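You operate a simulated robot arm through the tools that you are given. There is no shell and no other tool. Be economical: measure what you need, move in short steps, check, and stop when the job is done.

You run a simulated robot arm. Do the job below in one go: nothing can be reset, and whatever is moved stays where it is left.

Task
Put the orange line back in use at 4 bar.
Fine: cap off onto the ledge, hose plugged in before its valve opens.

The check looks at the end state, three seconds after you hand in, the way a careful person would. Anything else that was tipped, shoved, dropped, spilled or broken makes it a failure. Lids that push on must go on centred and level and be pressed home; caps that screw on are set level and turned clockwise until they are tight.

Robot
A 7-joint arm with a two-finger parallel gripper, fixed in place. Base frame: the origin is at the foot of the arm, x ahead of it, y to its left, z up. Readings come in m, rad, newtons and seconds.
With the tool pointing down near the work surface it reaches from about 0.24 to 0.68 m from the base axis. Its first joint turns from -1.152 to 1.152 rad. Payload 2.4 kg.
The tool frame sits at the grasp point between the pads (the TCP): z along the fingers, y along the line on which they close. The tips reach 0.03 m beyond it. The gripper opens to 0.094 m. The fingers are 0.028 m wide and 0.01 m thick; the gripper's body (0.05 by 0.096 m) begins 0.055 m behind the TCP.
Orientation is that of the tool frame in the base frame, as a unit quaternion [w, x, y, z]. With the fingers straight down and closing along the base's y, the tool's x points along the base's -x, its y along +y and its z along -z.

Tools
- The arm moves only by the tool arm_command. Its argument "motion" is a list of rows, each an object (a shift or turn left out is 0, a gripper value left out holds the last) with "delta_pos": the shift along the base's x, y, z in units of 40 mm (1.0 is 40 mm), a list of three; "angular": the turn, a rotation vector about the base's x, y, z in units of 5 degrees (1.0 is 5 degrees), a list of three; "hand": the opening, from 0 (shut) to 1 (fully open). In form: [{"delta_pos": [dx, dy, dz], "angular": [ax, ay, az], "hand": hand}, ...]. A call has 1 to 12 rows; each row shifts and turns the commanded pose from where the row before left it. A call with a number of a shift or a turn outside -1 to 1 is refused whole. Rows are played at 5 a second. More than 0.05 m and 0.15 rad between two rows, or a gripper value outside its range, and nothing of the call is played. A pose out of reach is approached as far as the arm can. The call stops where the force on the tool passes 90 N (or 10 N more than at its start, if that is more) or the arm is blocked; 0.2 s more then pass. The fingers move at their own pace (about 0.153 m/s each) and stop on an object; they squeeze with about 38 N. The grip force told is the motor's: it shows also when the fingers shut on nothing. Time passes only in rows, and 0.2 s behind the last, so rows that do not move let the fingers close. It gives the time, the measured TCP pose, the force on the tool (base axes), the opening and the grip force at its end, in the units of the frame above (readings bear some noise), with the torque about the TCP (base axes, N m) and any sound that the robot's microphone picked up.
- Cameras (640 x 400 px; columns grow to the right, rows downward): "scene" is fixed at [0.0428, 0.4782, 1.4478]; the picture's right is [-0.70, -0.72, 0.00], its down [-0.38, 0.37, -0.85] and it looks along [0.61, -0.59, -0.53] (base axes); focal length 218 px, centre (320, 200). "wrist" rides on the gripper at [0.076, 0.014, -0.102] in the tool frame; the picture's right is [-0.18, 0.98, 0.00], its down [-0.75, -0.14, -0.64] and it looks along [-0.63, -0.12, 0.77] (tool axes); focal length 243 px, centre (320, 200). There is no depth. A picture from a camera that has moved, and an enlarged one, comes with that camera's place and axes in the base frame and with its lens.
- capture(camera): a new picture of that camera. The clock stands still meanwhile.
- enlarge(camera, box): a new picture of the part [left, top, right, bottom] of that camera's present view, enlarged. The clock stands still meanwhile.
- finish_job(): hands the job in; it is judged then, once.

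Go step by step. Nothing tells you positions but the pictures and the camera data: compare them with the known pose of the tool, close in by small moves and look again before you grip or let go. The budget is 120 turns and 76 pictures, counting those below and the enlarged ones. Unless the task says otherwise, let go and move clear before handing in, and close with one line.

The tools are called after "Call:" by a JSON object that holds its "fn" and its "kwargs". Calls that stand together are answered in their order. arm_command: Moves the arm, as the interface text tells. Its arguments: {"type":"object","properties":{"motion":{"type":"array"}},"required":["motion"]} The other tools are called the same way: capture (camera) takes a picture; enlarge (camera, box) takes an enlarged picture of a part of a camera's view; finish_job () hands the job in.

At the start:

```text
clock: 0.0
tcp_pos: [0.3065, -0.0813, 1.2923]
ee_rot: [0.001, -0.001, 1.0, 0.001]
contact_force: [-0.4, -0.2, -0.9]
moment: [0.05, 0.04, 0.01]
gripper_width: 0.094
gripper_force: 0.0
```

scene: 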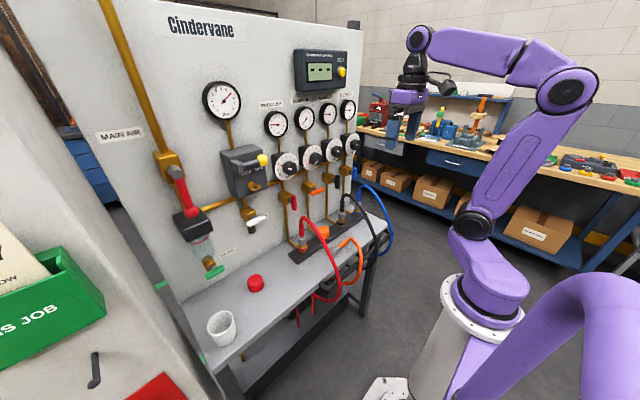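
wrist: 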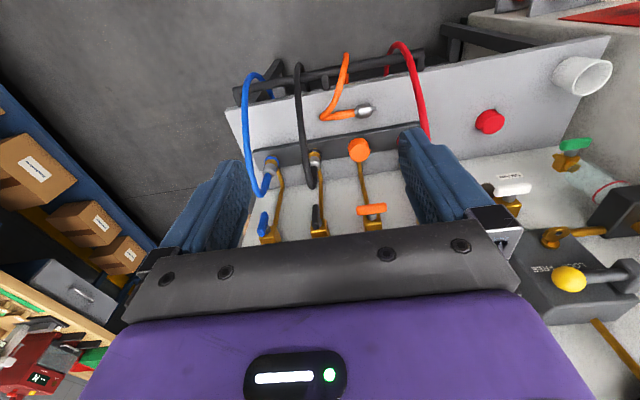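

I see a pneumatic panel with main air, a regulator or lock-off box, four lines (red, orange, black, blue) with gauges and knobs, and an orange cap on the orange outlet. I'll look closer first.

Call:
{"fn": "enlarge", "kwargs": {"camera": "scene", "box": [240, 80, 400, 180]}}

Call:
{"fn": "enlarge", "kwargs": {"camera": "scene", "box": [240, 170, 400, 310]}}

Call:
{"fn": "enlarge", "kwargs": {"camera": "scene", "box": [90, 70, 290, 290]}}

Call:
{"fn": "enlarge", "kwargs": {"camera": "scene", "box": [0, 220, 200, 400]}}

Call:
{"fn": "enlarge", "kwargs": {"camera": "scene", "box": [285, 40, 365, 100]}}

Call:
{"fn": "enlarge", "kwargs": {"camera": "wrist", "box": [220, 30, 460, 250]}}

```text
4.00 times, centred on (320, 130) of scene
camera zoom: at [0.0428, 0.4782, 1.4478], right [-0.7, -0.72, 0.0], down [-0.38, 0.37, -0.85], along [0.61, -0.59, -0.53], focal length 872 px, centre (320, 480)
```

zoom: 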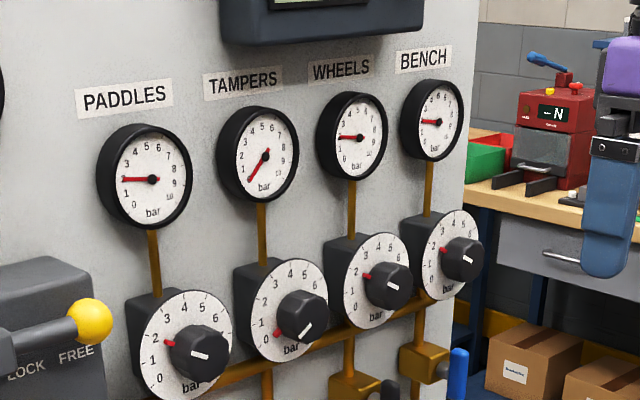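

```text
2.86 times, centred on (320, 240) of scene
camera zoom: at [0.0428, 0.4782, 1.4478], right [-0.7, -0.72, 0.0], down [-0.38, 0.37, -0.85], along [0.61, -0.59, -0.53], focal length 623 px, centre (320, 86)
```

zoom: 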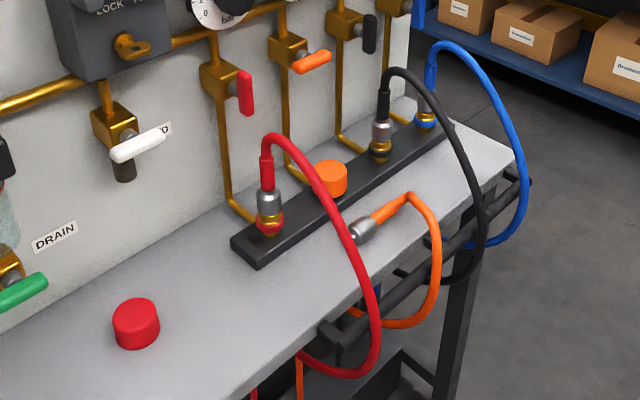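

```text
1.82 times, centred on (190, 180) of scene
camera zoom: at [0.0428, 0.4782, 1.4478], right [-0.7, -0.72, 0.0], down [-0.38, 0.37, -0.85], along [0.61, -0.59, -0.53], focal length 396 px, centre (556, 236)
```

zoom: 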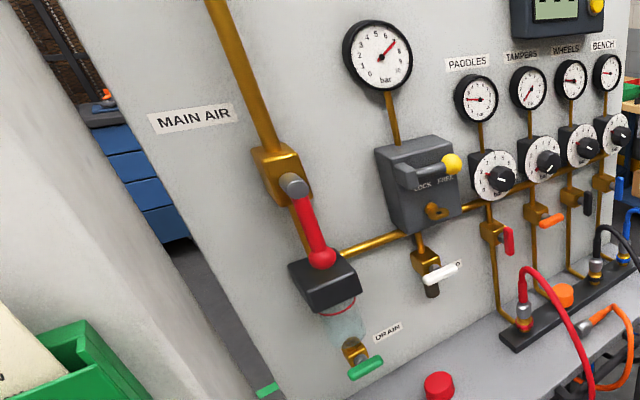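

```text
2.22 times, centred on (100, 310) of scene
camera zoom: at [0.0428, 0.4782, 1.4478], right [-0.7, -0.72, 0.0], down [-0.38, 0.37, -0.85], along [0.61, -0.59, -0.53], focal length 484 px, centre (809, -44)
```

zoom: 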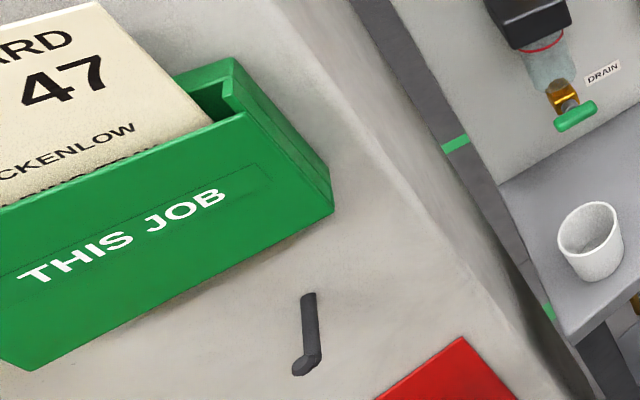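

```text
6.67 times, centred on (325, 70) of scene
camera zoom: at [0.0428, 0.4782, 1.4478], right [-0.7, -0.72, 0.0], down [-0.38, 0.37, -0.85], along [0.61, -0.59, -0.53], focal length 1454 px, centre (287, 1067)
```

zoom: 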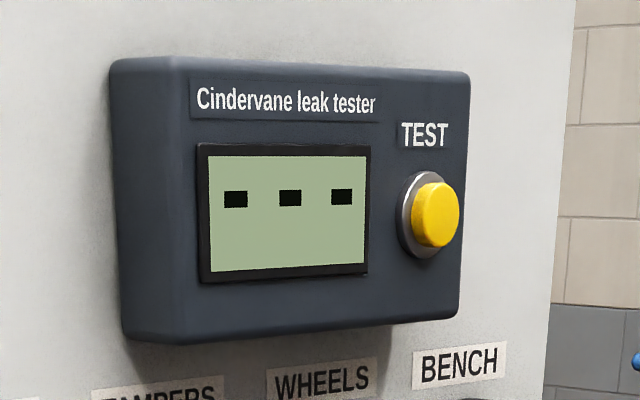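

```text
1.82 times, centred on (340, 140) of wrist
camera zoom: at [0.231, -0.0676, 1.3956], right [0.18, 0.98, 0.0], down [0.75, -0.14, 0.64], along [0.63, -0.12, -0.77], focal length 441 px, centre (284, 309)
```

zoom: 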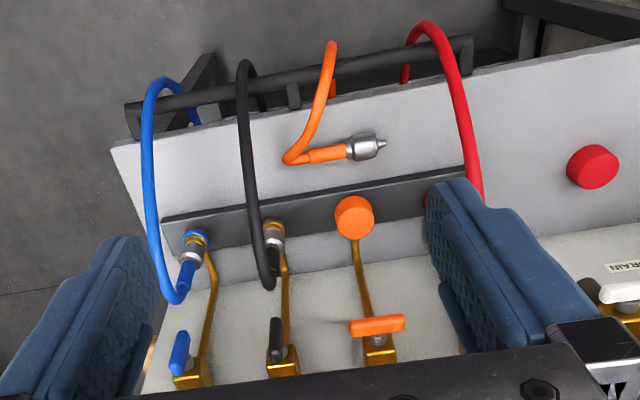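

The lines are PADDLES (red), TAMPERS (orange), WHEELS (black) and BENCH (blue). The orange cap is near (0.544, -0.027, 0.84) and the loose orange plug near (0.457, -0.003, 0.814). I'll move lower for a closer look.

Call:
{"fn": "arm_command", "kwargs": {"motion": [{"delta_pos": [0, 0.4, -1], "hand": 1}, {"delta_pos": [0, 0.4, -1]}, {"delta_pos": [0, 0.4, -1]}, {"delta_pos": [0, 0.4, -1]}, {"delta_pos": [0, 0, -0.5]}]}}

Call:
{"fn": "capture", "kwargs": {"camera": "wrist"}}

Call:
{"fn": "capture", "kwargs": {"camera": "scene"}}

```text
clock: 1.2
tcp_pos: [0.3073, -0.0186, 1.1135]
ee_rot: [0.0, 0.0, 1.0, 0.0]
contact_force: [-0.8, 0.0, 0.1]
moment: [-0.03, 0.02, 0.0]
gripper_width: 0.094
gripper_force: 0.0
```

```text
67 pictures are left
camera wrist: at [0.2315, -0.0057, 1.2156], right [0.18, 0.98, 0.0], down [0.75, -0.14, 0.64], along [0.63, -0.12, -0.77], focal length 243 px, centre (320, 200)
```

wrist: 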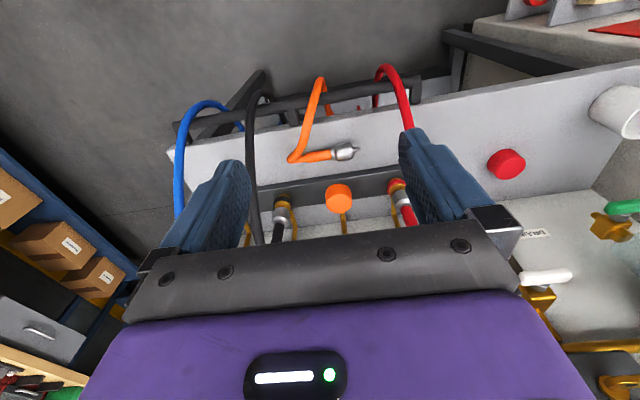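

```text
66 pictures are left
```

scene: 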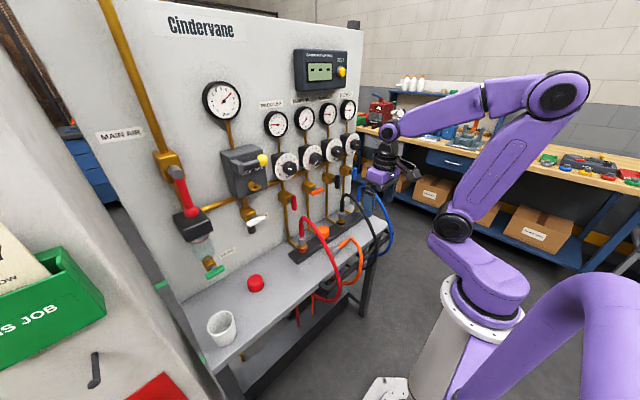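

The view is clear, so I'll zoom in on the plug, cap and hoses.

Call:
{"fn": "enlarge", "kwargs": {"camera": "wrist", "box": [250, 60, 430, 240]}}

Call:
{"fn": "enlarge", "kwargs": {"camera": "scene", "box": [280, 200, 390, 290]}}

Call:
{"fn": "enlarge", "kwargs": {"camera": "scene", "box": [260, 130, 360, 210]}}

```text
2.22 times, centred on (340, 150) of wrist
camera zoom: at [0.2315, -0.0057, 1.2156], right [0.18, 0.98, 0.0], down [0.75, -0.14, 0.64], along [0.63, -0.12, -0.77], focal length 539 px, centre (276, 311)
```

zoom: 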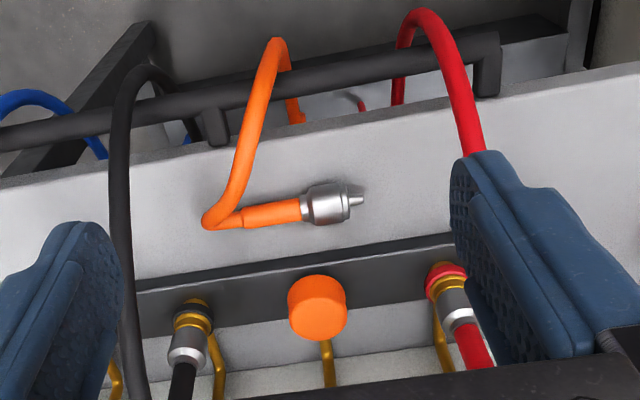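

```text
4.44 times, centred on (335, 245) of scene
camera zoom: at [0.0428, 0.4782, 1.4478], right [-0.7, -0.72, 0.0], down [-0.38, 0.37, -0.85], along [0.61, -0.59, -0.53], focal length 969 px, centre (253, 0)
```

zoom: 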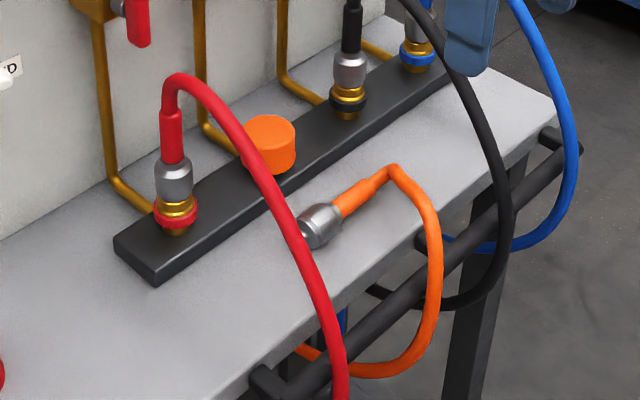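

```text
5.00 times, centred on (310, 170) of scene
camera zoom: at [0.0428, 0.4782, 1.4478], right [-0.7, -0.72, 0.0], down [-0.38, 0.37, -0.85], along [0.61, -0.59, -0.53], focal length 1090 px, centre (370, 350)
```

zoom: 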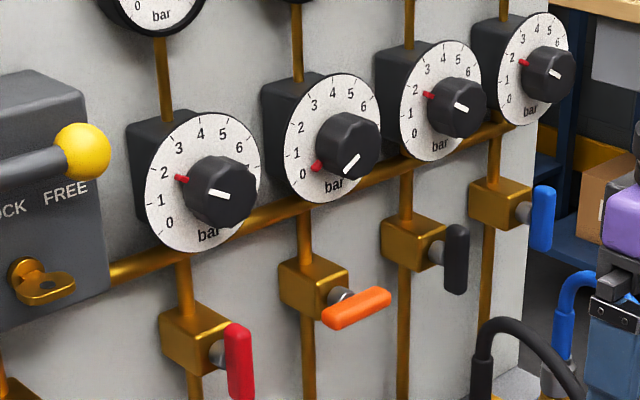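

The plug lies along +y at x≈0.455 with its nose toward +y, and the outlets stand vertical at x≈0.543. The orange valve handle overhangs the cap at about (0.578, -0.026, 1.026), so I'll come in with the tool leaned back 30°.

Call:
{"fn": "arm_command", "kwargs": {"motion": [{"delta_pos": [0.596, -0.035, -0.473], "angular": [0, -1, 0]}, {"delta_pos": [0.596, -0.035, -0.473], "angular": [0, -1, 0]}, {"delta_pos": [0.596, -0.035, -0.473], "angular": [0, -1, 0]}, {"delta_pos": [0.596, -0.035, -0.473], "angular": [0, -1, 0]}, {"delta_pos": [0.596, -0.035, -0.473], "angular": [0, -1, 0]}, {"delta_pos": [0.596, -0.035, -0.473], "angular": [0, -1, 0]}, {}]}}

Call:
{"fn": "capture", "kwargs": {"camera": "wrist"}}

Call:
{"fn": "capture", "kwargs": {"camera": "scene"}}

```text
clock: 2.8
tcp_pos: [0.4501, -0.0238, 0.9975]
ee_rot: [0.259, 0.0, 0.966, 0.0]
contact_force: [0.7, -0.1, -0.6]
moment: [-0.01, 0.01, 0.02]
gripper_width: 0.0942
gripper_force: 0.1
```

```text
62 pictures are left
camera wrist: at [0.3328, -0.011, 1.0489], right [0.16, 0.98, 0.09], down [0.33, -0.14, 0.93], along [0.93, -0.12, -0.35], focal length 243 px, centre (320, 200)
```

wrist: 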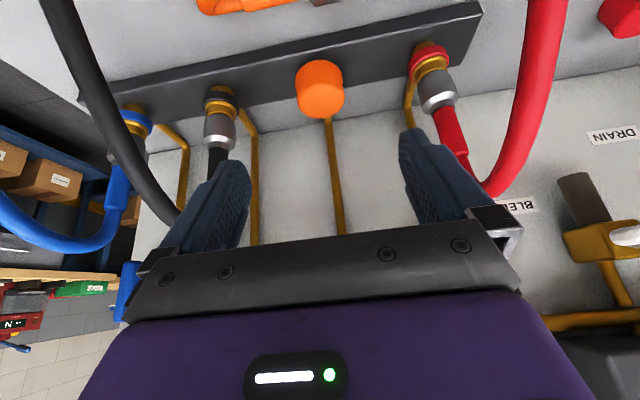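

```text
61 pictures are left
```

scene: 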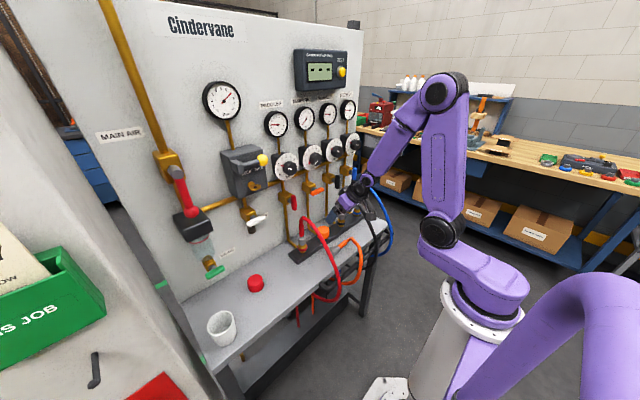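

The cap is in plain view between the fingers, so I'll zoom to measure it.

Call:
{"fn": "enlarge", "kwargs": {"camera": "wrist", "box": [180, 20, 480, 200]}}

```text
2.13 times, centred on (330, 110) of wrist
camera zoom: at [0.3328, -0.011, 1.0489], right [0.16, 0.98, 0.09], down [0.33, -0.14, 0.93], along [0.93, -0.12, -0.35], focal length 518 px, centre (299, 392)
```

zoom: 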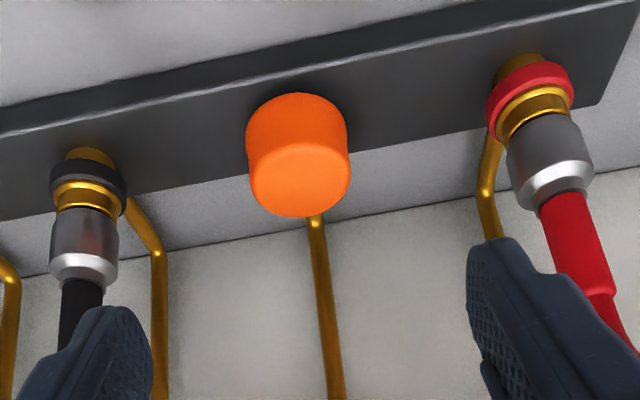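

The cap spans z≈0.827–0.855 and is about 52 mm across. I'll straddle it with the pads and look before gripping.

Call:
{"fn": "arm_command", "kwargs": {"motion": [{"delta_pos": [0.534, -0.02, -0.847]}, {"delta_pos": [0.534, -0.02, -0.847]}, {"delta_pos": [0.534, -0.02, -0.847]}, {"delta_pos": [0.534, -0.02, -0.847]}, {}]}}

Call:
{"fn": "capture", "kwargs": {"camera": "wrist"}}

Call:
{"fn": "enlarge", "kwargs": {"camera": "scene", "box": [270, 180, 390, 270]}}

```text
clock: 4.0
tcp_pos: [0.5371, -0.0294, 0.8629]
ee_rot: [0.259, 0.0, 0.966, 0.001]
contact_force: [0.1, -0.3, 0.8]
moment: [-0.02, -0.01, 0.01]
gripper_width: 0.0941
gripper_force: 0.0
```

```text
59 pictures are left
camera wrist: at [0.4198, -0.0156, 0.9135], right [0.16, 0.98, 0.09], down [0.33, -0.14, 0.93], along [0.93, -0.12, -0.35], focal length 243 px, centre (320, 200)
```

wrist: 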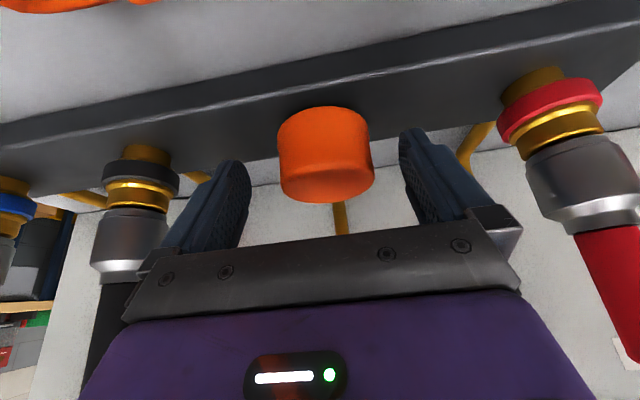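

```text
4.44 times, centred on (330, 225) of scene
camera zoom: at [0.0428, 0.4782, 1.4478], right [-0.7, -0.72, 0.0], down [-0.38, 0.37, -0.85], along [0.61, -0.59, -0.53], focal length 969 px, centre (276, 89)
```

zoom: 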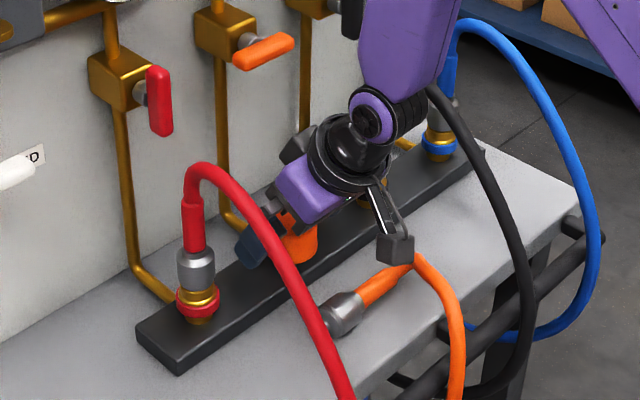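

The cap sits between the pads. I'll shift about 2 mm in y and close.

Call:
{"fn": "arm_command", "kwargs": {"motion": [{"delta_pos": [0, 0.05, 0]}, {"hand": 0}, {"hand": 0}, {"hand": 0}, {"hand": 0}]}}

Call:
{"fn": "capture", "kwargs": {"camera": "wrist"}}

```text
clock: 5.2
tcp_pos: [0.5356, -0.0257, 0.8639]
ee_rot: [0.26, 0.001, 0.966, 0.0]
contact_force: [-0.3, -0.4, 0.3]
moment: [-0.01, -0.02, -0.02]
gripper_width: 0.054
gripper_force: 37.7
```

```text
57 pictures are left
camera wrist: at [0.4192, -0.0138, 0.9139], right [0.16, 0.98, 0.09], down [0.33, -0.14, 0.93], along [0.93, -0.12, -0.35], focal length 243 px, centre (320, 200)
```

wrist: 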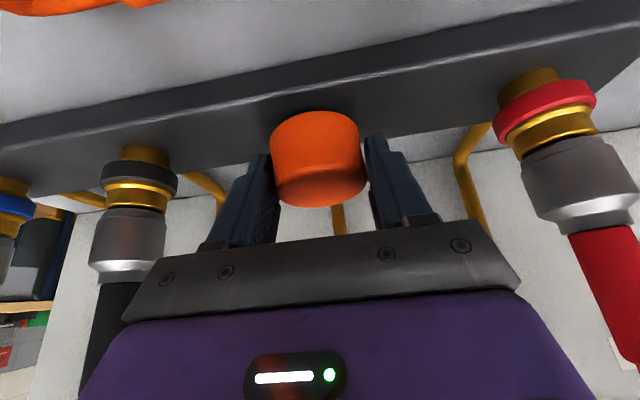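

I have a good grip at 54 mm with no side load. I'll pull gently upward to test whether the cap pulls off.

Call:
{"fn": "arm_command", "kwargs": {"motion": [{"delta_pos": [0, 0, 0.1]}, {"delta_pos": [0, 0, 0.1]}, {}]}}

```text
clock: 6.0
tcp_pos: [0.5353, -0.0282, 0.8723]
ee_rot: [0.259, 0.0, 0.966, 0.0]
contact_force: [0.5, 0.3, 0.0]
moment: [0.02, -0.01, 0.0]
gripper_width: 0.0542
gripper_force: 37.6
```

There's no resistance, so I'll lift further and check that the cap comes along.

Call:
{"fn": "arm_command", "kwargs": {"motion": [{"delta_pos": [0, 0, 0.5]}, {"delta_pos": [0, 0, 0.5]}, {}]}}

Call:
{"fn": "capture", "kwargs": {"camera": "wrist"}}

```text
clock: 6.8
tcp_pos: [0.5363, -0.026, 0.911]
ee_rot: [0.259, 0.001, 0.966, 0.0]
contact_force: [-0.4, -0.3, -0.1]
moment: [0.0, 0.01, -0.04]
gripper_width: 0.0537
gripper_force: 38.7
```

```text
56 pictures are left
camera wrist: at [0.4199, -0.0124, 0.9621], right [0.16, 0.98, 0.09], down [0.33, -0.14, 0.93], along [0.93, -0.12, -0.35], focal length 243 px, centre (320, 200)
```

wrist: 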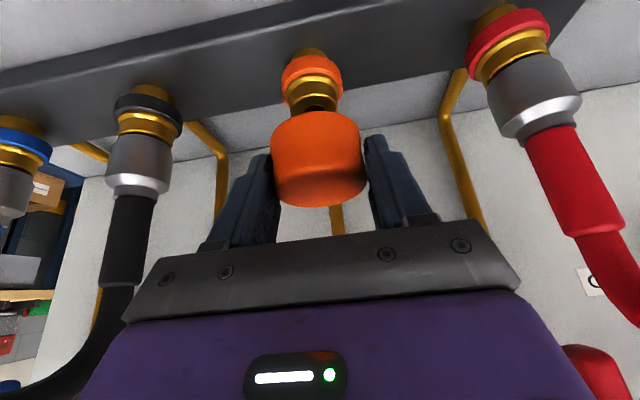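

The cap is off and the fitting is exposed. I'll back away, rise over the red hose, and carry the cap to a free spot on the ledge around (0.48, 0.22).

Call:
{"fn": "arm_command", "kwargs": {"motion": [{"delta_pos": [-1, 0, 0]}, {"delta_pos": [-1, 0, 0.5]}, {"delta_pos": [0, 0, 1]}, {"delta_pos": [0, 0, 1]}, {"delta_pos": [0, 0, 1]}, {"delta_pos": [0, 1, 0.5]}, {"delta_pos": [0, 1, 0]}, {"delta_pos": [0, 1, 0]}, {"delta_pos": [0, 1, 0]}, {"delta_pos": [0, 1, 0]}, {"delta_pos": [0, 1, 0]}, {"delta_pos": [0.1, 0.2, 0]}]}}

Call:
{"fn": "capture", "kwargs": {"camera": "wrist"}}

Call:
{"fn": "enlarge", "kwargs": {"camera": "scene", "box": [200, 160, 380, 300]}}

```text
clock: 9.4
tcp_pos: [0.4585, 0.22, 1.0734]
ee_rot: [0.259, 0.0, 0.966, -0.001]
contact_force: [-0.2, -0.1, 0.1]
moment: [0.0, 0.03, -0.01]
gripper_width: 0.0529
gripper_force: 38.1
```

```text
55 pictures are left
camera wrist: at [0.342, 0.234, 1.1231], right [0.16, 0.98, 0.09], down [0.33, -0.14, 0.93], along [0.93, -0.12, -0.35], focal length 243 px, centre (320, 200)
```

wrist: 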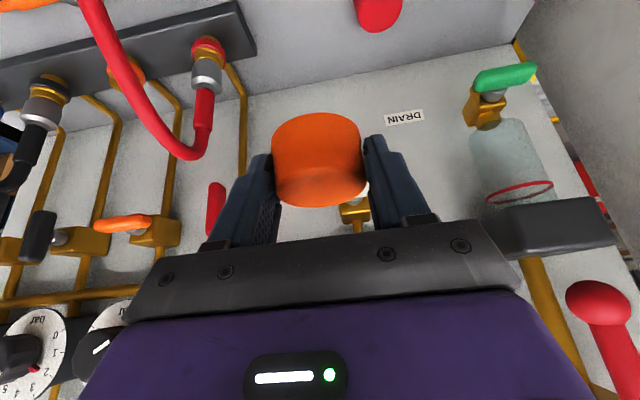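

```text
2.86 times, centred on (290, 230) of scene
camera zoom: at [0.0427, 0.4782, 1.4478], right [-0.7, -0.72, 0.0], down [-0.38, 0.37, -0.85], along [0.61, -0.59, -0.53], focal length 623 px, centre (406, 114)
```

zoom: 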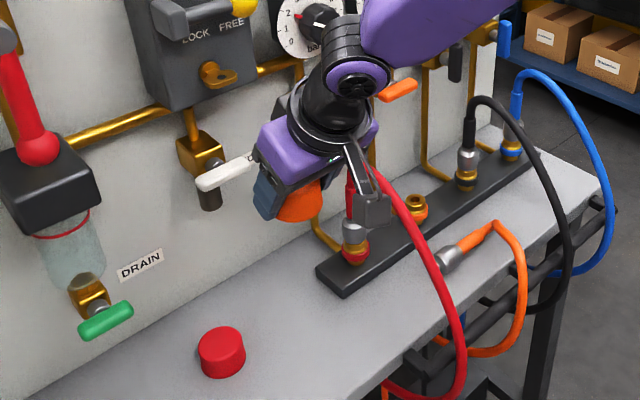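

The cap is level and clear of the hose. I'll descend to just above the ledge.

Call:
{"fn": "arm_command", "kwargs": {"motion": [{"delta_pos": [0.32, 0, -0.9]}, {"delta_pos": [0, 0, -0.9]}, {"delta_pos": [0, 0, -0.9]}, {"delta_pos": [0, 0, -0.9]}, {"delta_pos": [0, 0, -0.9]}, {"delta_pos": [0, 0, -0.9]}, {}]}}

Call:
{"fn": "capture", "kwargs": {"camera": "wrist"}}

Call:
{"fn": "enlarge", "kwargs": {"camera": "scene", "box": [200, 190, 360, 310]}}

```text
clock: 11.0
tcp_pos: [0.4738, 0.2205, 0.859]
ee_rot: [0.259, 0.0, 0.966, 0.0]
contact_force: [-0.5, -0.4, 0.7]
moment: [-0.01, 0.01, 0.0]
gripper_width: 0.0528
gripper_force: 38.3
```

```text
53 pictures are left
camera wrist: at [0.3561, 0.234, 0.9086], right [0.16, 0.98, 0.09], down [0.33, -0.14, 0.93], along [0.93, -0.12, -0.35], focal length 243 px, centre (320, 200)
```

wrist: 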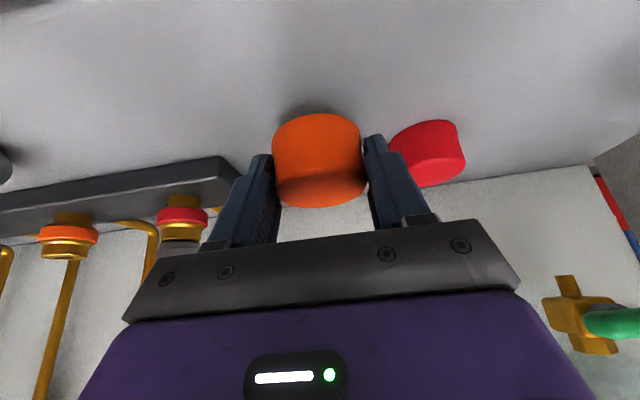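

```text
3.33 times, centred on (280, 250) of scene
camera zoom: at [0.0428, 0.4782, 1.4478], right [-0.7, -0.72, 0.0], down [-0.38, 0.37, -0.85], along [0.61, -0.59, -0.53], focal length 727 px, centre (453, 33)
```

zoom: 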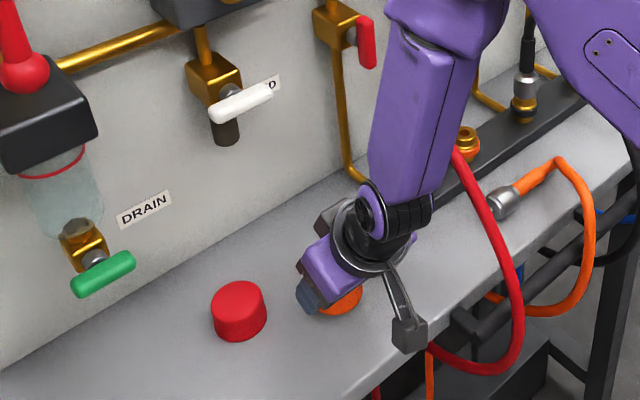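

The cap is close over the ledge. I'll lower in small steps and watch the force.

Call:
{"fn": "arm_command", "kwargs": {"motion": [{"delta_pos": [0, 0, -0.15]}, {"delta_pos": [0, 0, -0.15]}, {"delta_pos": [0, 0, -0.1]}, {}]}}

Call:
{"fn": "capture", "kwargs": {"camera": "wrist"}}

```text
clock: 12.0
tcp_pos: [0.4725, 0.2206, 0.8409]
ee_rot: [0.258, 0.0, 0.966, 0.0]
contact_force: [0.5, 0.9, -0.4]
moment: [0.0, 0.04, 0.02]
gripper_width: 0.0528
gripper_force: 37.8
```

```text
51 pictures are left
camera wrist: at [0.3552, 0.2343, 0.8918], right [0.16, 0.98, 0.09], down [0.33, -0.14, 0.93], along [0.93, -0.12, -0.35], focal length 243 px, centre (320, 200)
```

wrist: 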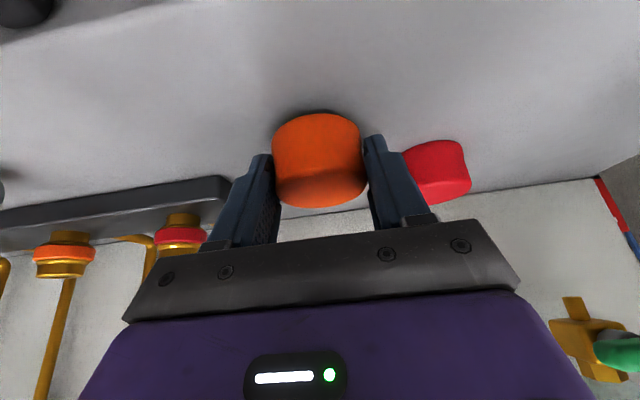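

It's nearly there, so I'll keep lowering with finer steps.

Call:
{"fn": "arm_command", "kwargs": {"motion": [{"delta_pos": [0, 0, -0.07]}, {"delta_pos": [0, 0, -0.07]}, {"delta_pos": [0, 0, -0.07]}, {}]}}

```text
clock: 13.0
tcp_pos: [0.472, 0.2218, 0.834]
ee_rot: [0.261, 0.0, 0.965, 0.0]
contact_force: [-9.6, -5.7, 27.0]
moment: [-0.3, 0.26, 0.32]
gripper_width: 0.0526
gripper_force: 38.3
```

The cap has touched the ledge at TCP z≈0.834. I'll ease the pressure, release partly and check.

Call:
{"fn": "arm_command", "kwargs": {"motion": [{"delta_pos": [0, 0, 0.05]}, {}, {"hand": 0.65}, {"hand": 0.65}, {"hand": 0.65}]}}

Call:
{"fn": "capture", "kwargs": {"camera": "wrist"}}

```text
clock: 14.2
tcp_pos: [0.4709, 0.222, 0.8327]
ee_rot: [0.259, -0.001, 0.966, 0.0]
contact_force: [0.8, 7.1, 6.6]
moment: [0.06, -0.05, 0.09]
gripper_width: 0.0577
gripper_force: 0.0
```

```text
50 pictures are left
camera wrist: at [0.3538, 0.2358, 0.8837], right [0.16, 0.98, 0.09], down [0.33, -0.14, 0.93], along [0.93, -0.12, -0.35], focal length 243 px, centre (320, 200)
```

wrist: 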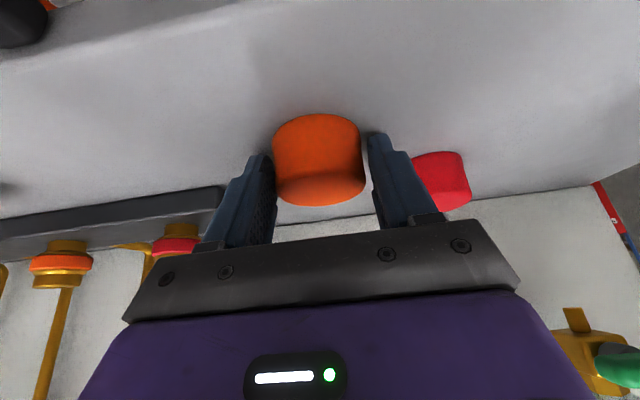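

Released, and the cap stands level. One fingertip brushes the surface, so I'll rise straight up and back.

Call:
{"fn": "arm_command", "kwargs": {"motion": [{"delta_pos": [0, 0, 0.1]}, {"delta_pos": [0, 0, 0.2], "hand": 0.7}, {"delta_pos": [-0.1, 0, 0.5]}, {"delta_pos": [-0.5, 0, 1]}, {"delta_pos": [-1, 0, 1]}, {"delta_pos": [-1, 0, 1]}, {"delta_pos": [0, 0, 1]}]}}

Call:
{"fn": "capture", "kwargs": {"camera": "wrist"}}

```text
refused: row 5 steps farther than a row can; nothing moved
```

```text
49 pictures are left
camera wrist: at [0.3538, 0.2358, 0.8837], right [0.16, 0.98, 0.09], down [0.33, -0.14, 0.93], along [0.93, -0.12, -0.35], focal length 243 px, centre (320, 200)
```

wrist: 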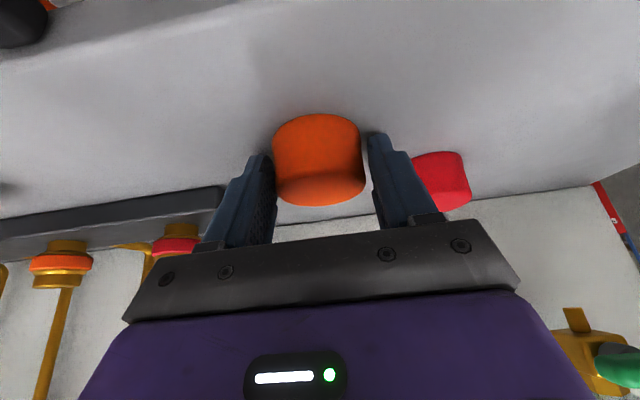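

That call was refused for too large a step. I'll rise straight up first, then bring the tool vertical, well above the hoses.

Call:
{"fn": "arm_command", "kwargs": {"motion": [{"delta_pos": [0, 0, 0.1]}, {"delta_pos": [0, 0, 0.2], "hand": 0.7}, {"delta_pos": [-0.1, 0, 0.6]}, {"delta_pos": [-0.3, 0, 1]}, {"delta_pos": [-0.3, 0, 1]}, {"delta_pos": [-0.3, 0, 1], "angular": [0, 1, 0]}, {"delta_pos": [-0.3, 0, 1], "angular": [0, 1, 0]}, {"delta_pos": [0, 0, 1], "angular": [0, 1, 0]}, {"delta_pos": [0, 0, 1], "angular": [0, 1, 0]}, {"delta_pos": [0, 0, 0], "angular": [0, 1, 0]}, {"delta_pos": [0, 0, 0], "angular": [0, 1, 0]}]}}

Call:
{"fn": "capture", "kwargs": {"camera": "wrist"}}

```text
clock: 16.6
tcp_pos: [0.4198, 0.2227, 1.1111]
ee_rot: [-0.001, 0.001, 1.0, 0.001]
contact_force: [0.2, -0.3, 0.2]
moment: [-0.01, -0.03, -0.02]
gripper_width: 0.0659
gripper_force: 0.1
```

```text
48 pictures are left
camera wrist: at [0.3438, 0.2358, 1.2135], right [0.18, 0.98, 0.0], down [0.75, -0.14, 0.64], along [0.63, -0.12, -0.77], focal length 243 px, centre (320, 200)
```

wrist: 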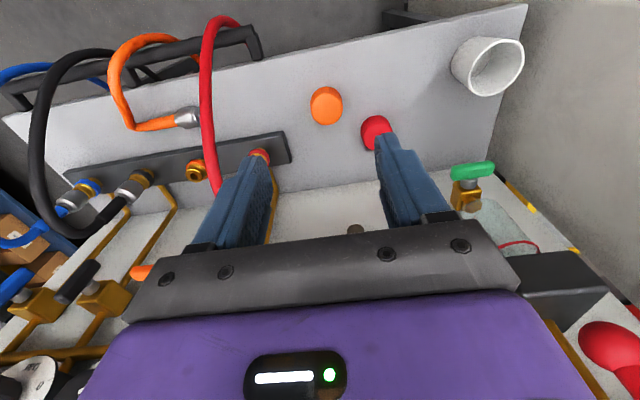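

The orange cap stands neatly on the ledge. Next I'll yaw the tool -90° while moving over to the plug.

Call:
{"fn": "arm_command", "kwargs": {"motion": [{"delta_pos": [0, -0.5, 0], "angular": [0, 0, -1]}, {"delta_pos": [0, -0.5, 0], "angular": [0, 0, -1]}, {"delta_pos": [0, -0.5, 0], "angular": [0, 0, -1]}, {"delta_pos": [0, -0.5, 0], "angular": [0, 0, -1]}, {"delta_pos": [0, -0.5, 0], "angular": [0, 0, -1]}, {"delta_pos": [0, -0.5, 0], "angular": [0, 0, -1]}, {"delta_pos": [0, -0.5, 0], "angular": [0, 0, -1]}, {"delta_pos": [0, -0.5, 0], "angular": [0, 0, -1]}, {"delta_pos": [0, -0.5, 0], "angular": [0, 0, -1]}, {"delta_pos": [0, -0.5, 0], "angular": [0, 0, -1]}, {"delta_pos": [0, -0.5, 0], "angular": [0, 0, -1]}, {"delta_pos": [0, -0.5, 0], "angular": [0, 0, -1]}]}}

Call:
{"fn": "arm_command", "kwargs": {"motion": [{"delta_pos": [0.145, 0, 0], "angular": [0, 0, -1]}, {"delta_pos": [0.145, 0, 0], "angular": [0, 0, -1]}, {"delta_pos": [0.145, 0, 0], "angular": [0, 0, -1]}, {"delta_pos": [0.145, 0, 0], "angular": [0, 0, -1]}, {"delta_pos": [0.145, 0, 0], "angular": [0, 0, -1]}, {"delta_pos": [0.145, 0, 0], "angular": [0, 0, -1]}, {}]}}

Call:
{"fn": "capture", "kwargs": {"camera": "wrist"}}

Call:
{"fn": "capture", "kwargs": {"camera": "scene"}}

```text
clock: 19.2
tcp_pos: [0.4198, -0.0184, 1.1074]
ee_rot: [0.0, 0.501, 0.866, 0.0]
contact_force: [-0.2, -0.7, 0.1]
moment: [-0.02, 0.0, -0.01]
gripper_width: 0.0659
gripper_force: 0.0
```

```text
clock: 20.8
tcp_pos: [0.4549, -0.0186, 1.112]
ee_rot: [0.0, 0.708, 0.706, 0.0]
contact_force: [-0.4, 0.5, -0.7]
moment: [0.02, 0.0, 0.0]
gripper_width: 0.0657
gripper_force: 0.1
```

```text
47 pictures are left
camera wrist: at [0.4692, 0.0569, 1.2128], right [0.98, -0.19, 0.0], down [-0.14, -0.75, 0.64], along [-0.12, -0.63, -0.77], focal length 243 px, centre (320, 200)
```

wrist: 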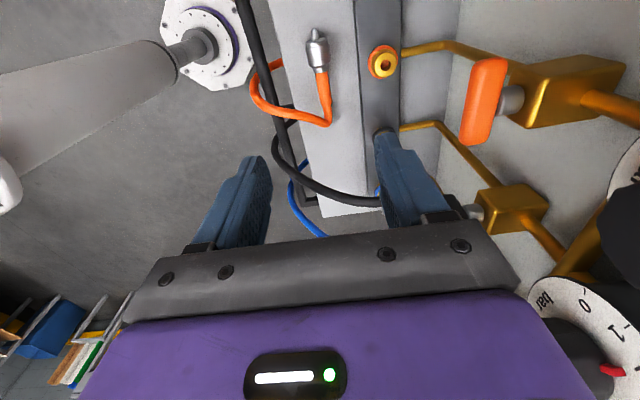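

```text
46 pictures are left
```

scene: 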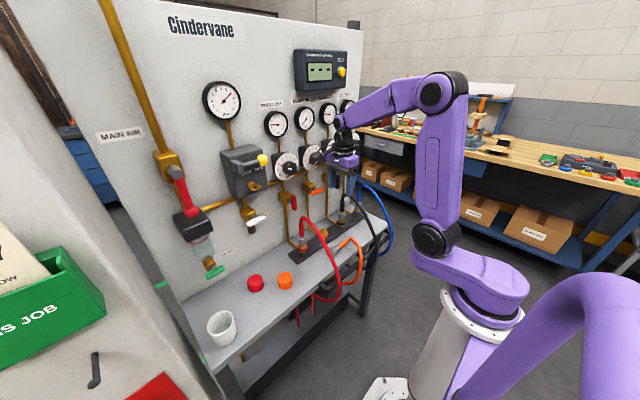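

The orientation is right, with the plug at upper centre. I'll zoom in for a precise position.

Call:
{"fn": "enlarge", "kwargs": {"camera": "wrist", "box": [230, 10, 430, 135]}}

```text
3.20 times, centred on (330, 72) of wrist
camera zoom: at [0.4692, 0.0569, 1.2128], right [0.98, -0.19, 0.0], down [-0.14, -0.75, 0.64], along [-0.12, -0.63, -0.77], focal length 776 px, centre (288, 608)
```

zoom: 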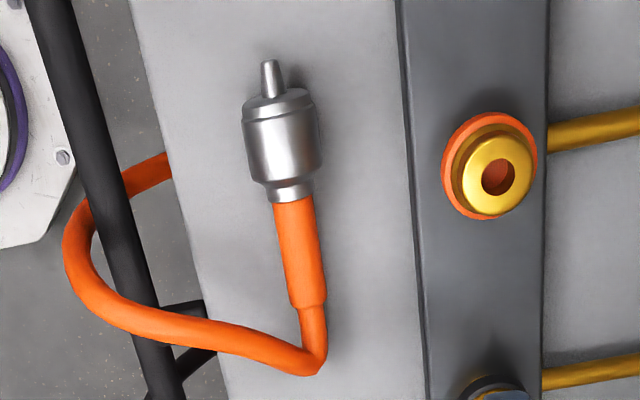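

The plug axis is at x≈0.4535, with the silver body from y≈-0.026 to 0.010. I'll lean 25° and descend partway.

Call:
{"fn": "arm_command", "kwargs": {"motion": [{"angular": [1, 0, 0], "hand": 0.64}, {"angular": [1, 0, 0]}, {"angular": [1, 0, 0]}, {"angular": [1, 0, 0]}, {"angular": [1, 0, 0]}, {"delta_pos": [-0.03, 0.115, -1]}, {"delta_pos": [0, 0, -1]}, {"delta_pos": [0, 0, -1]}, {"delta_pos": [0, 0, -1]}, {"delta_pos": [0, 0, -1]}, {"delta_pos": [0, 0, -0.6]}, {}]}}

Call:
{"fn": "capture", "kwargs": {"camera": "wrist"}}

Call:
{"fn": "enlarge", "kwargs": {"camera": "scene", "box": [280, 160, 400, 280]}}

```text
clock: 23.4
tcp_pos: [0.4522, -0.0162, 0.8867]
ee_rot: [-0.153, 0.69, 0.69, 0.154]
contact_force: [0.0, -0.3, 0.4]
moment: [0.05, 0.0, -0.02]
gripper_width: 0.0598
gripper_force: 0.0
```

```text
44 pictures are left
camera wrist: at [0.4671, 0.0093, 1.0122], right [0.98, -0.17, -0.08], down [-0.14, -0.95, 0.26], along [-0.12, -0.25, -0.96], focal length 243 px, centre (320, 200)
```

wrist: 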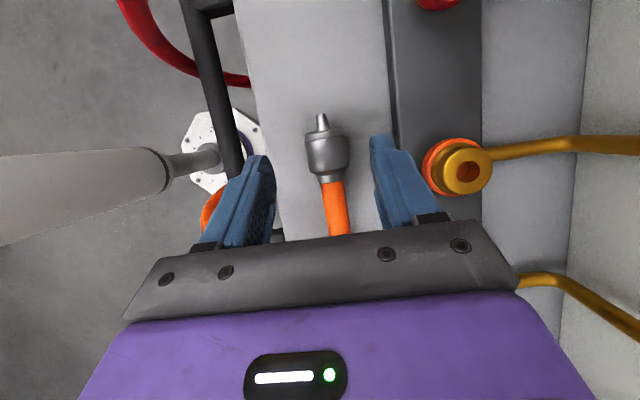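

```text
3.33 times, centred on (340, 220) of scene
camera zoom: at [0.0428, 0.4782, 1.4478], right [-0.7, -0.72, 0.0], down [-0.38, 0.37, -0.85], along [0.61, -0.59, -0.53], focal length 727 px, centre (253, 133)
```

zoom: 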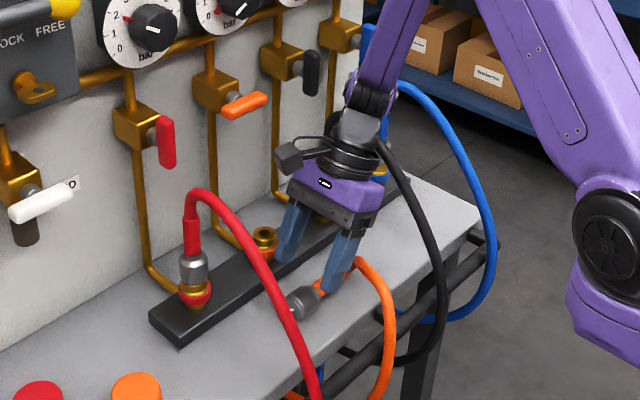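

The fingers straddle the plug. I'll lower slowly to gripping height, watching forces near the black hose.

Call:
{"fn": "arm_command", "kwargs": {"motion": [{"delta_pos": [0.03, 0.04, -0.4]}, {"delta_pos": [0, 0, -0.4]}, {"delta_pos": [0, 0, -0.4]}, {}]}}

Call:
{"fn": "capture", "kwargs": {"camera": "wrist"}}

Call:
{"fn": "enlarge", "kwargs": {"camera": "scene", "box": [280, 160, 400, 280]}}

```text
clock: 24.4
tcp_pos: [0.4538, -0.0115, 0.8363]
ee_rot: [-0.154, 0.69, 0.691, 0.152]
contact_force: [0.6, 0.5, -0.8]
moment: [-0.01, -0.02, 0.0]
gripper_width: 0.0603
gripper_force: 0.0
```

```text
42 pictures are left
camera wrist: at [0.4681, 0.013, 0.9614], right [0.98, -0.17, -0.08], down [-0.14, -0.95, 0.26], along [-0.12, -0.25, -0.96], focal length 243 px, centre (320, 200)
```

wrist: 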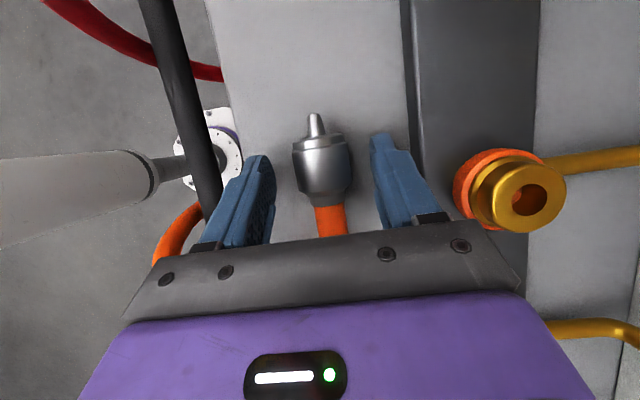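

```text
3.33 times, centred on (340, 220) of scene
camera zoom: at [0.0428, 0.4782, 1.4478], right [-0.7, -0.72, 0.0], down [-0.38, 0.37, -0.85], along [0.61, -0.59, -0.53], focal length 727 px, centre (253, 133)
```

zoom: 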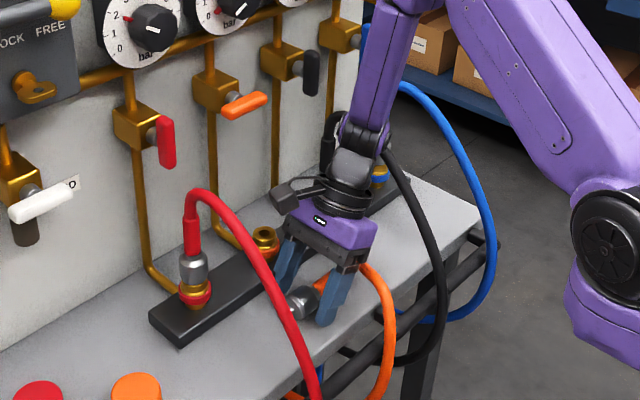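

No contact so far, and the plug body lies centred between the pads. I'll close on it.

Call:
{"fn": "arm_command", "kwargs": {"motion": [{"hand": 0}, {"hand": 0}, {"hand": 0}]}}

Call:
{"fn": "capture", "kwargs": {"camera": "wrist"}}

```text
clock: 25.2
tcp_pos: [0.4535, -0.0111, 0.8363]
ee_rot: [-0.153, 0.69, 0.69, 0.153]
contact_force: [0.6, -0.1, 0.7]
moment: [0.03, 0.01, 0.01]
gripper_width: 0.0316
gripper_force: 38.2
```

```text
40 pictures are left
camera wrist: at [0.468, 0.013, 0.9616], right [0.98, -0.17, -0.08], down [-0.14, -0.95, 0.26], along [-0.12, -0.25, -0.96], focal length 243 px, centre (320, 200)
```

wrist: 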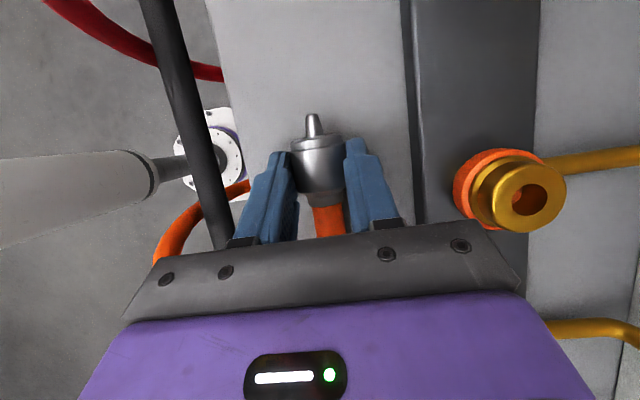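

The grip holds at 31.6 mm. I'll lift and start rotating 120° about (-1,-1,1) so the nose points down and the tool faces the panel.

Call:
{"fn": "arm_command", "kwargs": {"motion": [{"delta_pos": [0, 0, 0.5]}, {"delta_pos": [0, 0, 1]}, {"delta_pos": [0, 0, 1]}, {"delta_pos": [0, 0, 0.5]}, {}]}}

Call:
{"fn": "arm_command", "kwargs": {"motion": [{"angular": [-0.9238, -0.9238, 0.9238]}, {"angular": [-0.9238, -0.9238, 0.9238]}, {"angular": [-0.9238, -0.9238, 0.9238]}, {"angular": [-0.9238, -0.9238, 0.9238]}, {"angular": [-0.9238, -0.9238, 0.9238]}, {"angular": [-0.9238, -0.9238, 0.9238]}, {"angular": [-0.9238, -0.9238, 0.9238]}, {}]}}

Call:
{"fn": "capture", "kwargs": {"camera": "wrist"}}

Call:
{"fn": "capture", "kwargs": {"camera": "scene"}}

```text
clock: 26.4
tcp_pos: [0.4553, -0.012, 0.9573]
ee_rot: [-0.153, 0.69, 0.69, 0.153]
contact_force: [-0.2, 0.5, -1.3]
moment: [0.04, 0.0, -0.01]
gripper_width: 0.032
gripper_force: 38.2
```

```text
clock: 28.2
tcp_pos: [0.4603, -0.0166, 0.9572]
ee_rot: [0.179, 0.441, 0.874, 0.097]
contact_force: [0.9, -0.3, 0.1]
moment: [0.01, -0.03, 0.01]
gripper_width: 0.032
gripper_force: 38.2
out of reach, approached as far as the arm can: row 7
```

```text
39 pictures are left
camera wrist: at [0.3885, 0.0531, 1.039], right [0.82, 0.43, 0.36], down [0.05, -0.7, 0.71], along [0.56, -0.57, -0.6], focal length 243 px, centre (320, 200)
```

wrist: 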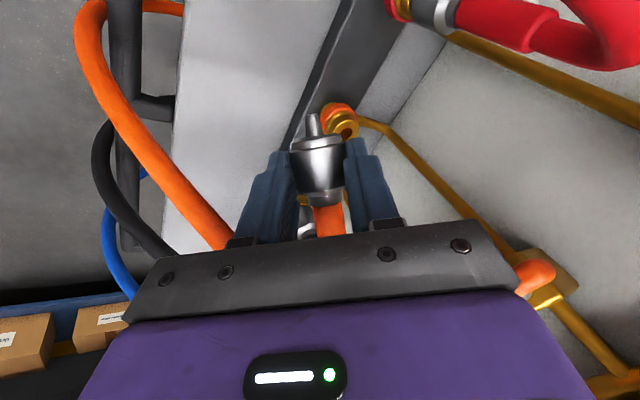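

```text
38 pictures are left
```

scene: 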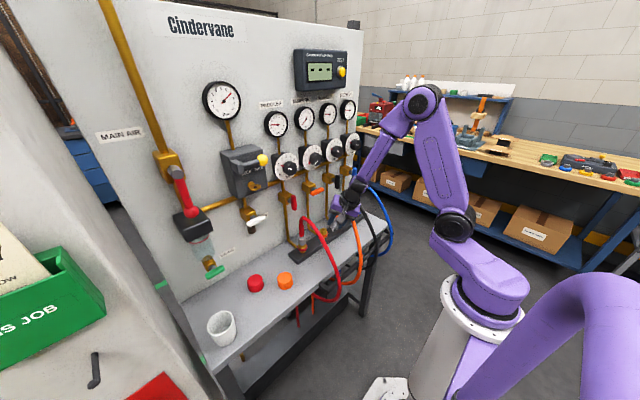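

Row 7 was slightly out of reach in this arm posture. I'll move outward in x a little and continue the turn in small pieces to see if the arm follows.

Call:
{"fn": "arm_command", "kwargs": {"motion": [{"delta_pos": [0.6, 0, 0]}, {"delta_pos": [0.6, 0, 0]}, {"angular": [-0.5, -0.5, 0.5]}, {"angular": [-0.5, -0.5, 0.5]}, {}]}}

```text
clock: 29.4
tcp_pos: [0.5087, -0.0151, 0.9565]
ee_rot: [0.232, 0.389, 0.887, 0.087]
contact_force: [-0.7, 0.3, -0.1]
moment: [-0.01, 0.02, 0.02]
gripper_width: 0.0319
gripper_force: 38.7
```

The arm follows further out. I'll lower a bit to stay clear of the valve handle and continue the turn.

Call:
{"fn": "arm_command", "kwargs": {"motion": [{"delta_pos": [0, 0, -0.3], "angular": [-0.8, -0.8, 0.8]}, {"delta_pos": [0.1, 0, -0.3], "angular": [-0.8, -0.8, 0.8]}, {"delta_pos": [0.1, 0, 0], "angular": [-0.8, -0.8, 0.8]}, {"angular": [-0.8, -0.8, 0.8]}, {}]}}

Call:
{"fn": "capture", "kwargs": {"camera": "wrist"}}

Call:
{"fn": "enlarge", "kwargs": {"camera": "scene", "box": [270, 150, 410, 270]}}

```text
clock: 30.6
tcp_pos: [0.5158, -0.0158, 0.933]
ee_rot: [0.389, 0.211, 0.895, 0.047]
contact_force: [-0.4, 0.8, -0.8]
moment: [-0.02, 0.03, 0.02]
gripper_width: 0.0317
gripper_force: 37.8
```

```text
37 pictures are left
camera wrist: at [0.4012, 0.0366, 0.9566], right [0.45, 0.82, 0.37], down [-0.05, -0.39, 0.92], along [0.89, -0.43, -0.13], focal length 243 px, centre (320, 200)
```

wrist: 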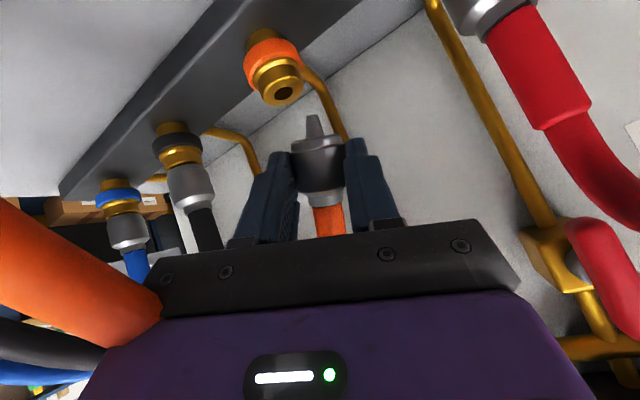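

```text
3.33 times, centred on (340, 210) of scene
camera zoom: at [0.0428, 0.4782, 1.4478], right [-0.7, -0.72, 0.0], down [-0.38, 0.37, -0.85], along [0.61, -0.59, -0.53], focal length 727 px, centre (253, 167)
```

zoom: 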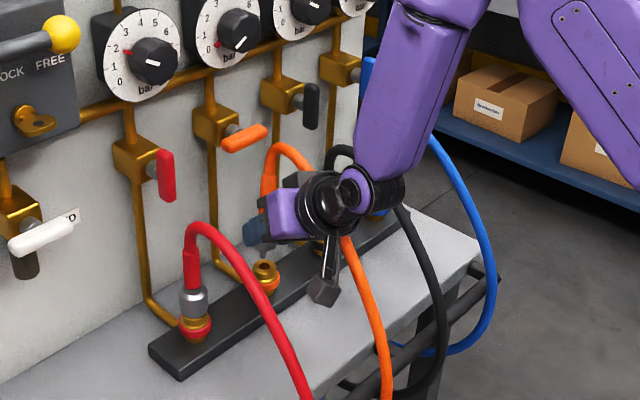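

The turn is going well and the plug is clear. About 31° remains about the same axis.

Call:
{"fn": "arm_command", "kwargs": {"motion": [{"angular": [-0.718, -0.718, 0.718]}, {"angular": [-0.718, -0.718, 0.718]}, {"angular": [-0.718, -0.718, 0.718]}, {"angular": [-0.718, -0.718, 0.718]}, {"angular": [-0.718, -0.718, 0.718]}, {}]}}

Call:
{"fn": "capture", "kwargs": {"camera": "wrist"}}

Call:
{"fn": "enlarge", "kwargs": {"camera": "scene", "box": [270, 150, 410, 270]}}

```text
clock: 32.0
tcp_pos: [0.5156, -0.0152, 0.9344]
ee_rot: [0.539, -0.003, 0.842, 0.0]
contact_force: [0.5, -0.4, -1.0]
moment: [-0.01, 0.01, -0.01]
gripper_width: 0.0317
gripper_force: 38.1
```

```text
35 pictures are left
camera wrist: at [0.391, -0.0025, 0.9073], right [0.07, 0.98, 0.16], down [-0.27, -0.14, 0.95], along [0.96, -0.11, 0.25], focal length 243 px, centre (320, 200)
```

wrist: 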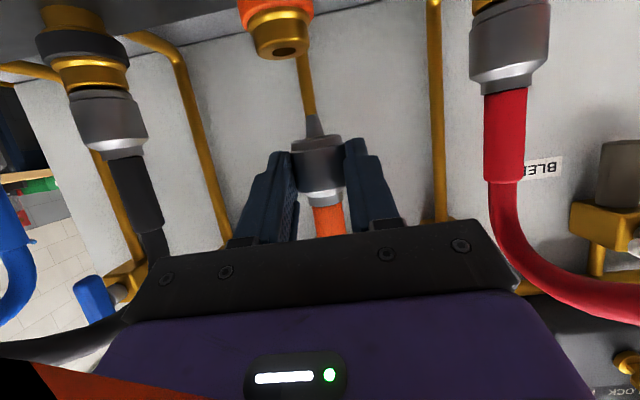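

```text
3.33 times, centred on (340, 210) of scene
camera zoom: at [0.0428, 0.4782, 1.4478], right [-0.7, -0.72, 0.0], down [-0.38, 0.37, -0.85], along [0.61, -0.59, -0.53], focal length 727 px, centre (253, 167)
```

zoom: 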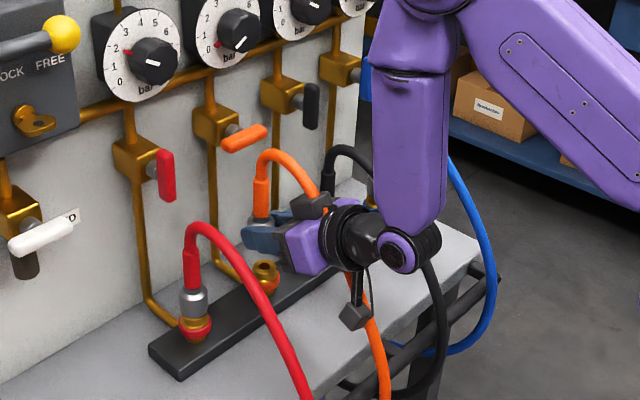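

The plug now hangs vertical with the sleeve up. I'll measure its offset to the socket from a zoomed wrist view.

Call:
{"fn": "enlarge", "kwargs": {"camera": "wrist", "box": [220, 0, 420, 125]}}

Call:
{"fn": "enlarge", "kwargs": {"camera": "scene", "box": [300, 185, 350, 225]}}

```text
3.20 times, centred on (320, 62) of wrist
camera zoom: at [0.391, -0.0025, 0.9073], right [0.07, 0.98, 0.16], down [-0.27, -0.14, 0.95], along [0.96, -0.11, 0.25], focal length 776 px, centre (320, 640)
```

zoom: 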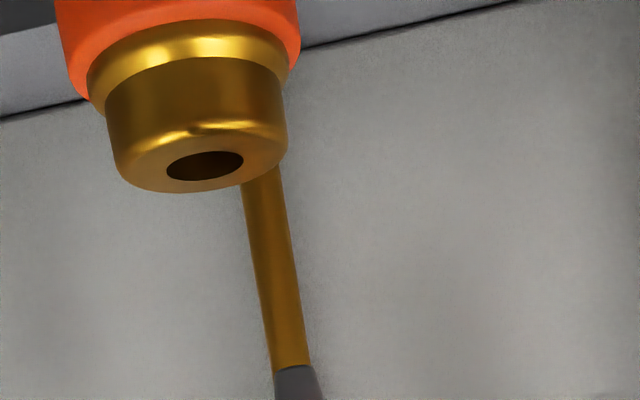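

```text
10.00 times, centred on (325, 205) of scene
camera zoom: at [0.0428, 0.4782, 1.4478], right [-0.7, -0.72, 0.0], down [-0.38, 0.37, -0.85], along [0.61, -0.59, -0.53], focal length 2180 px, centre (270, 150)
```

zoom: 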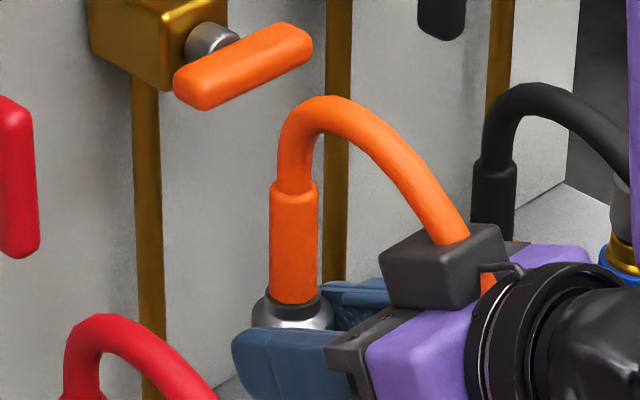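

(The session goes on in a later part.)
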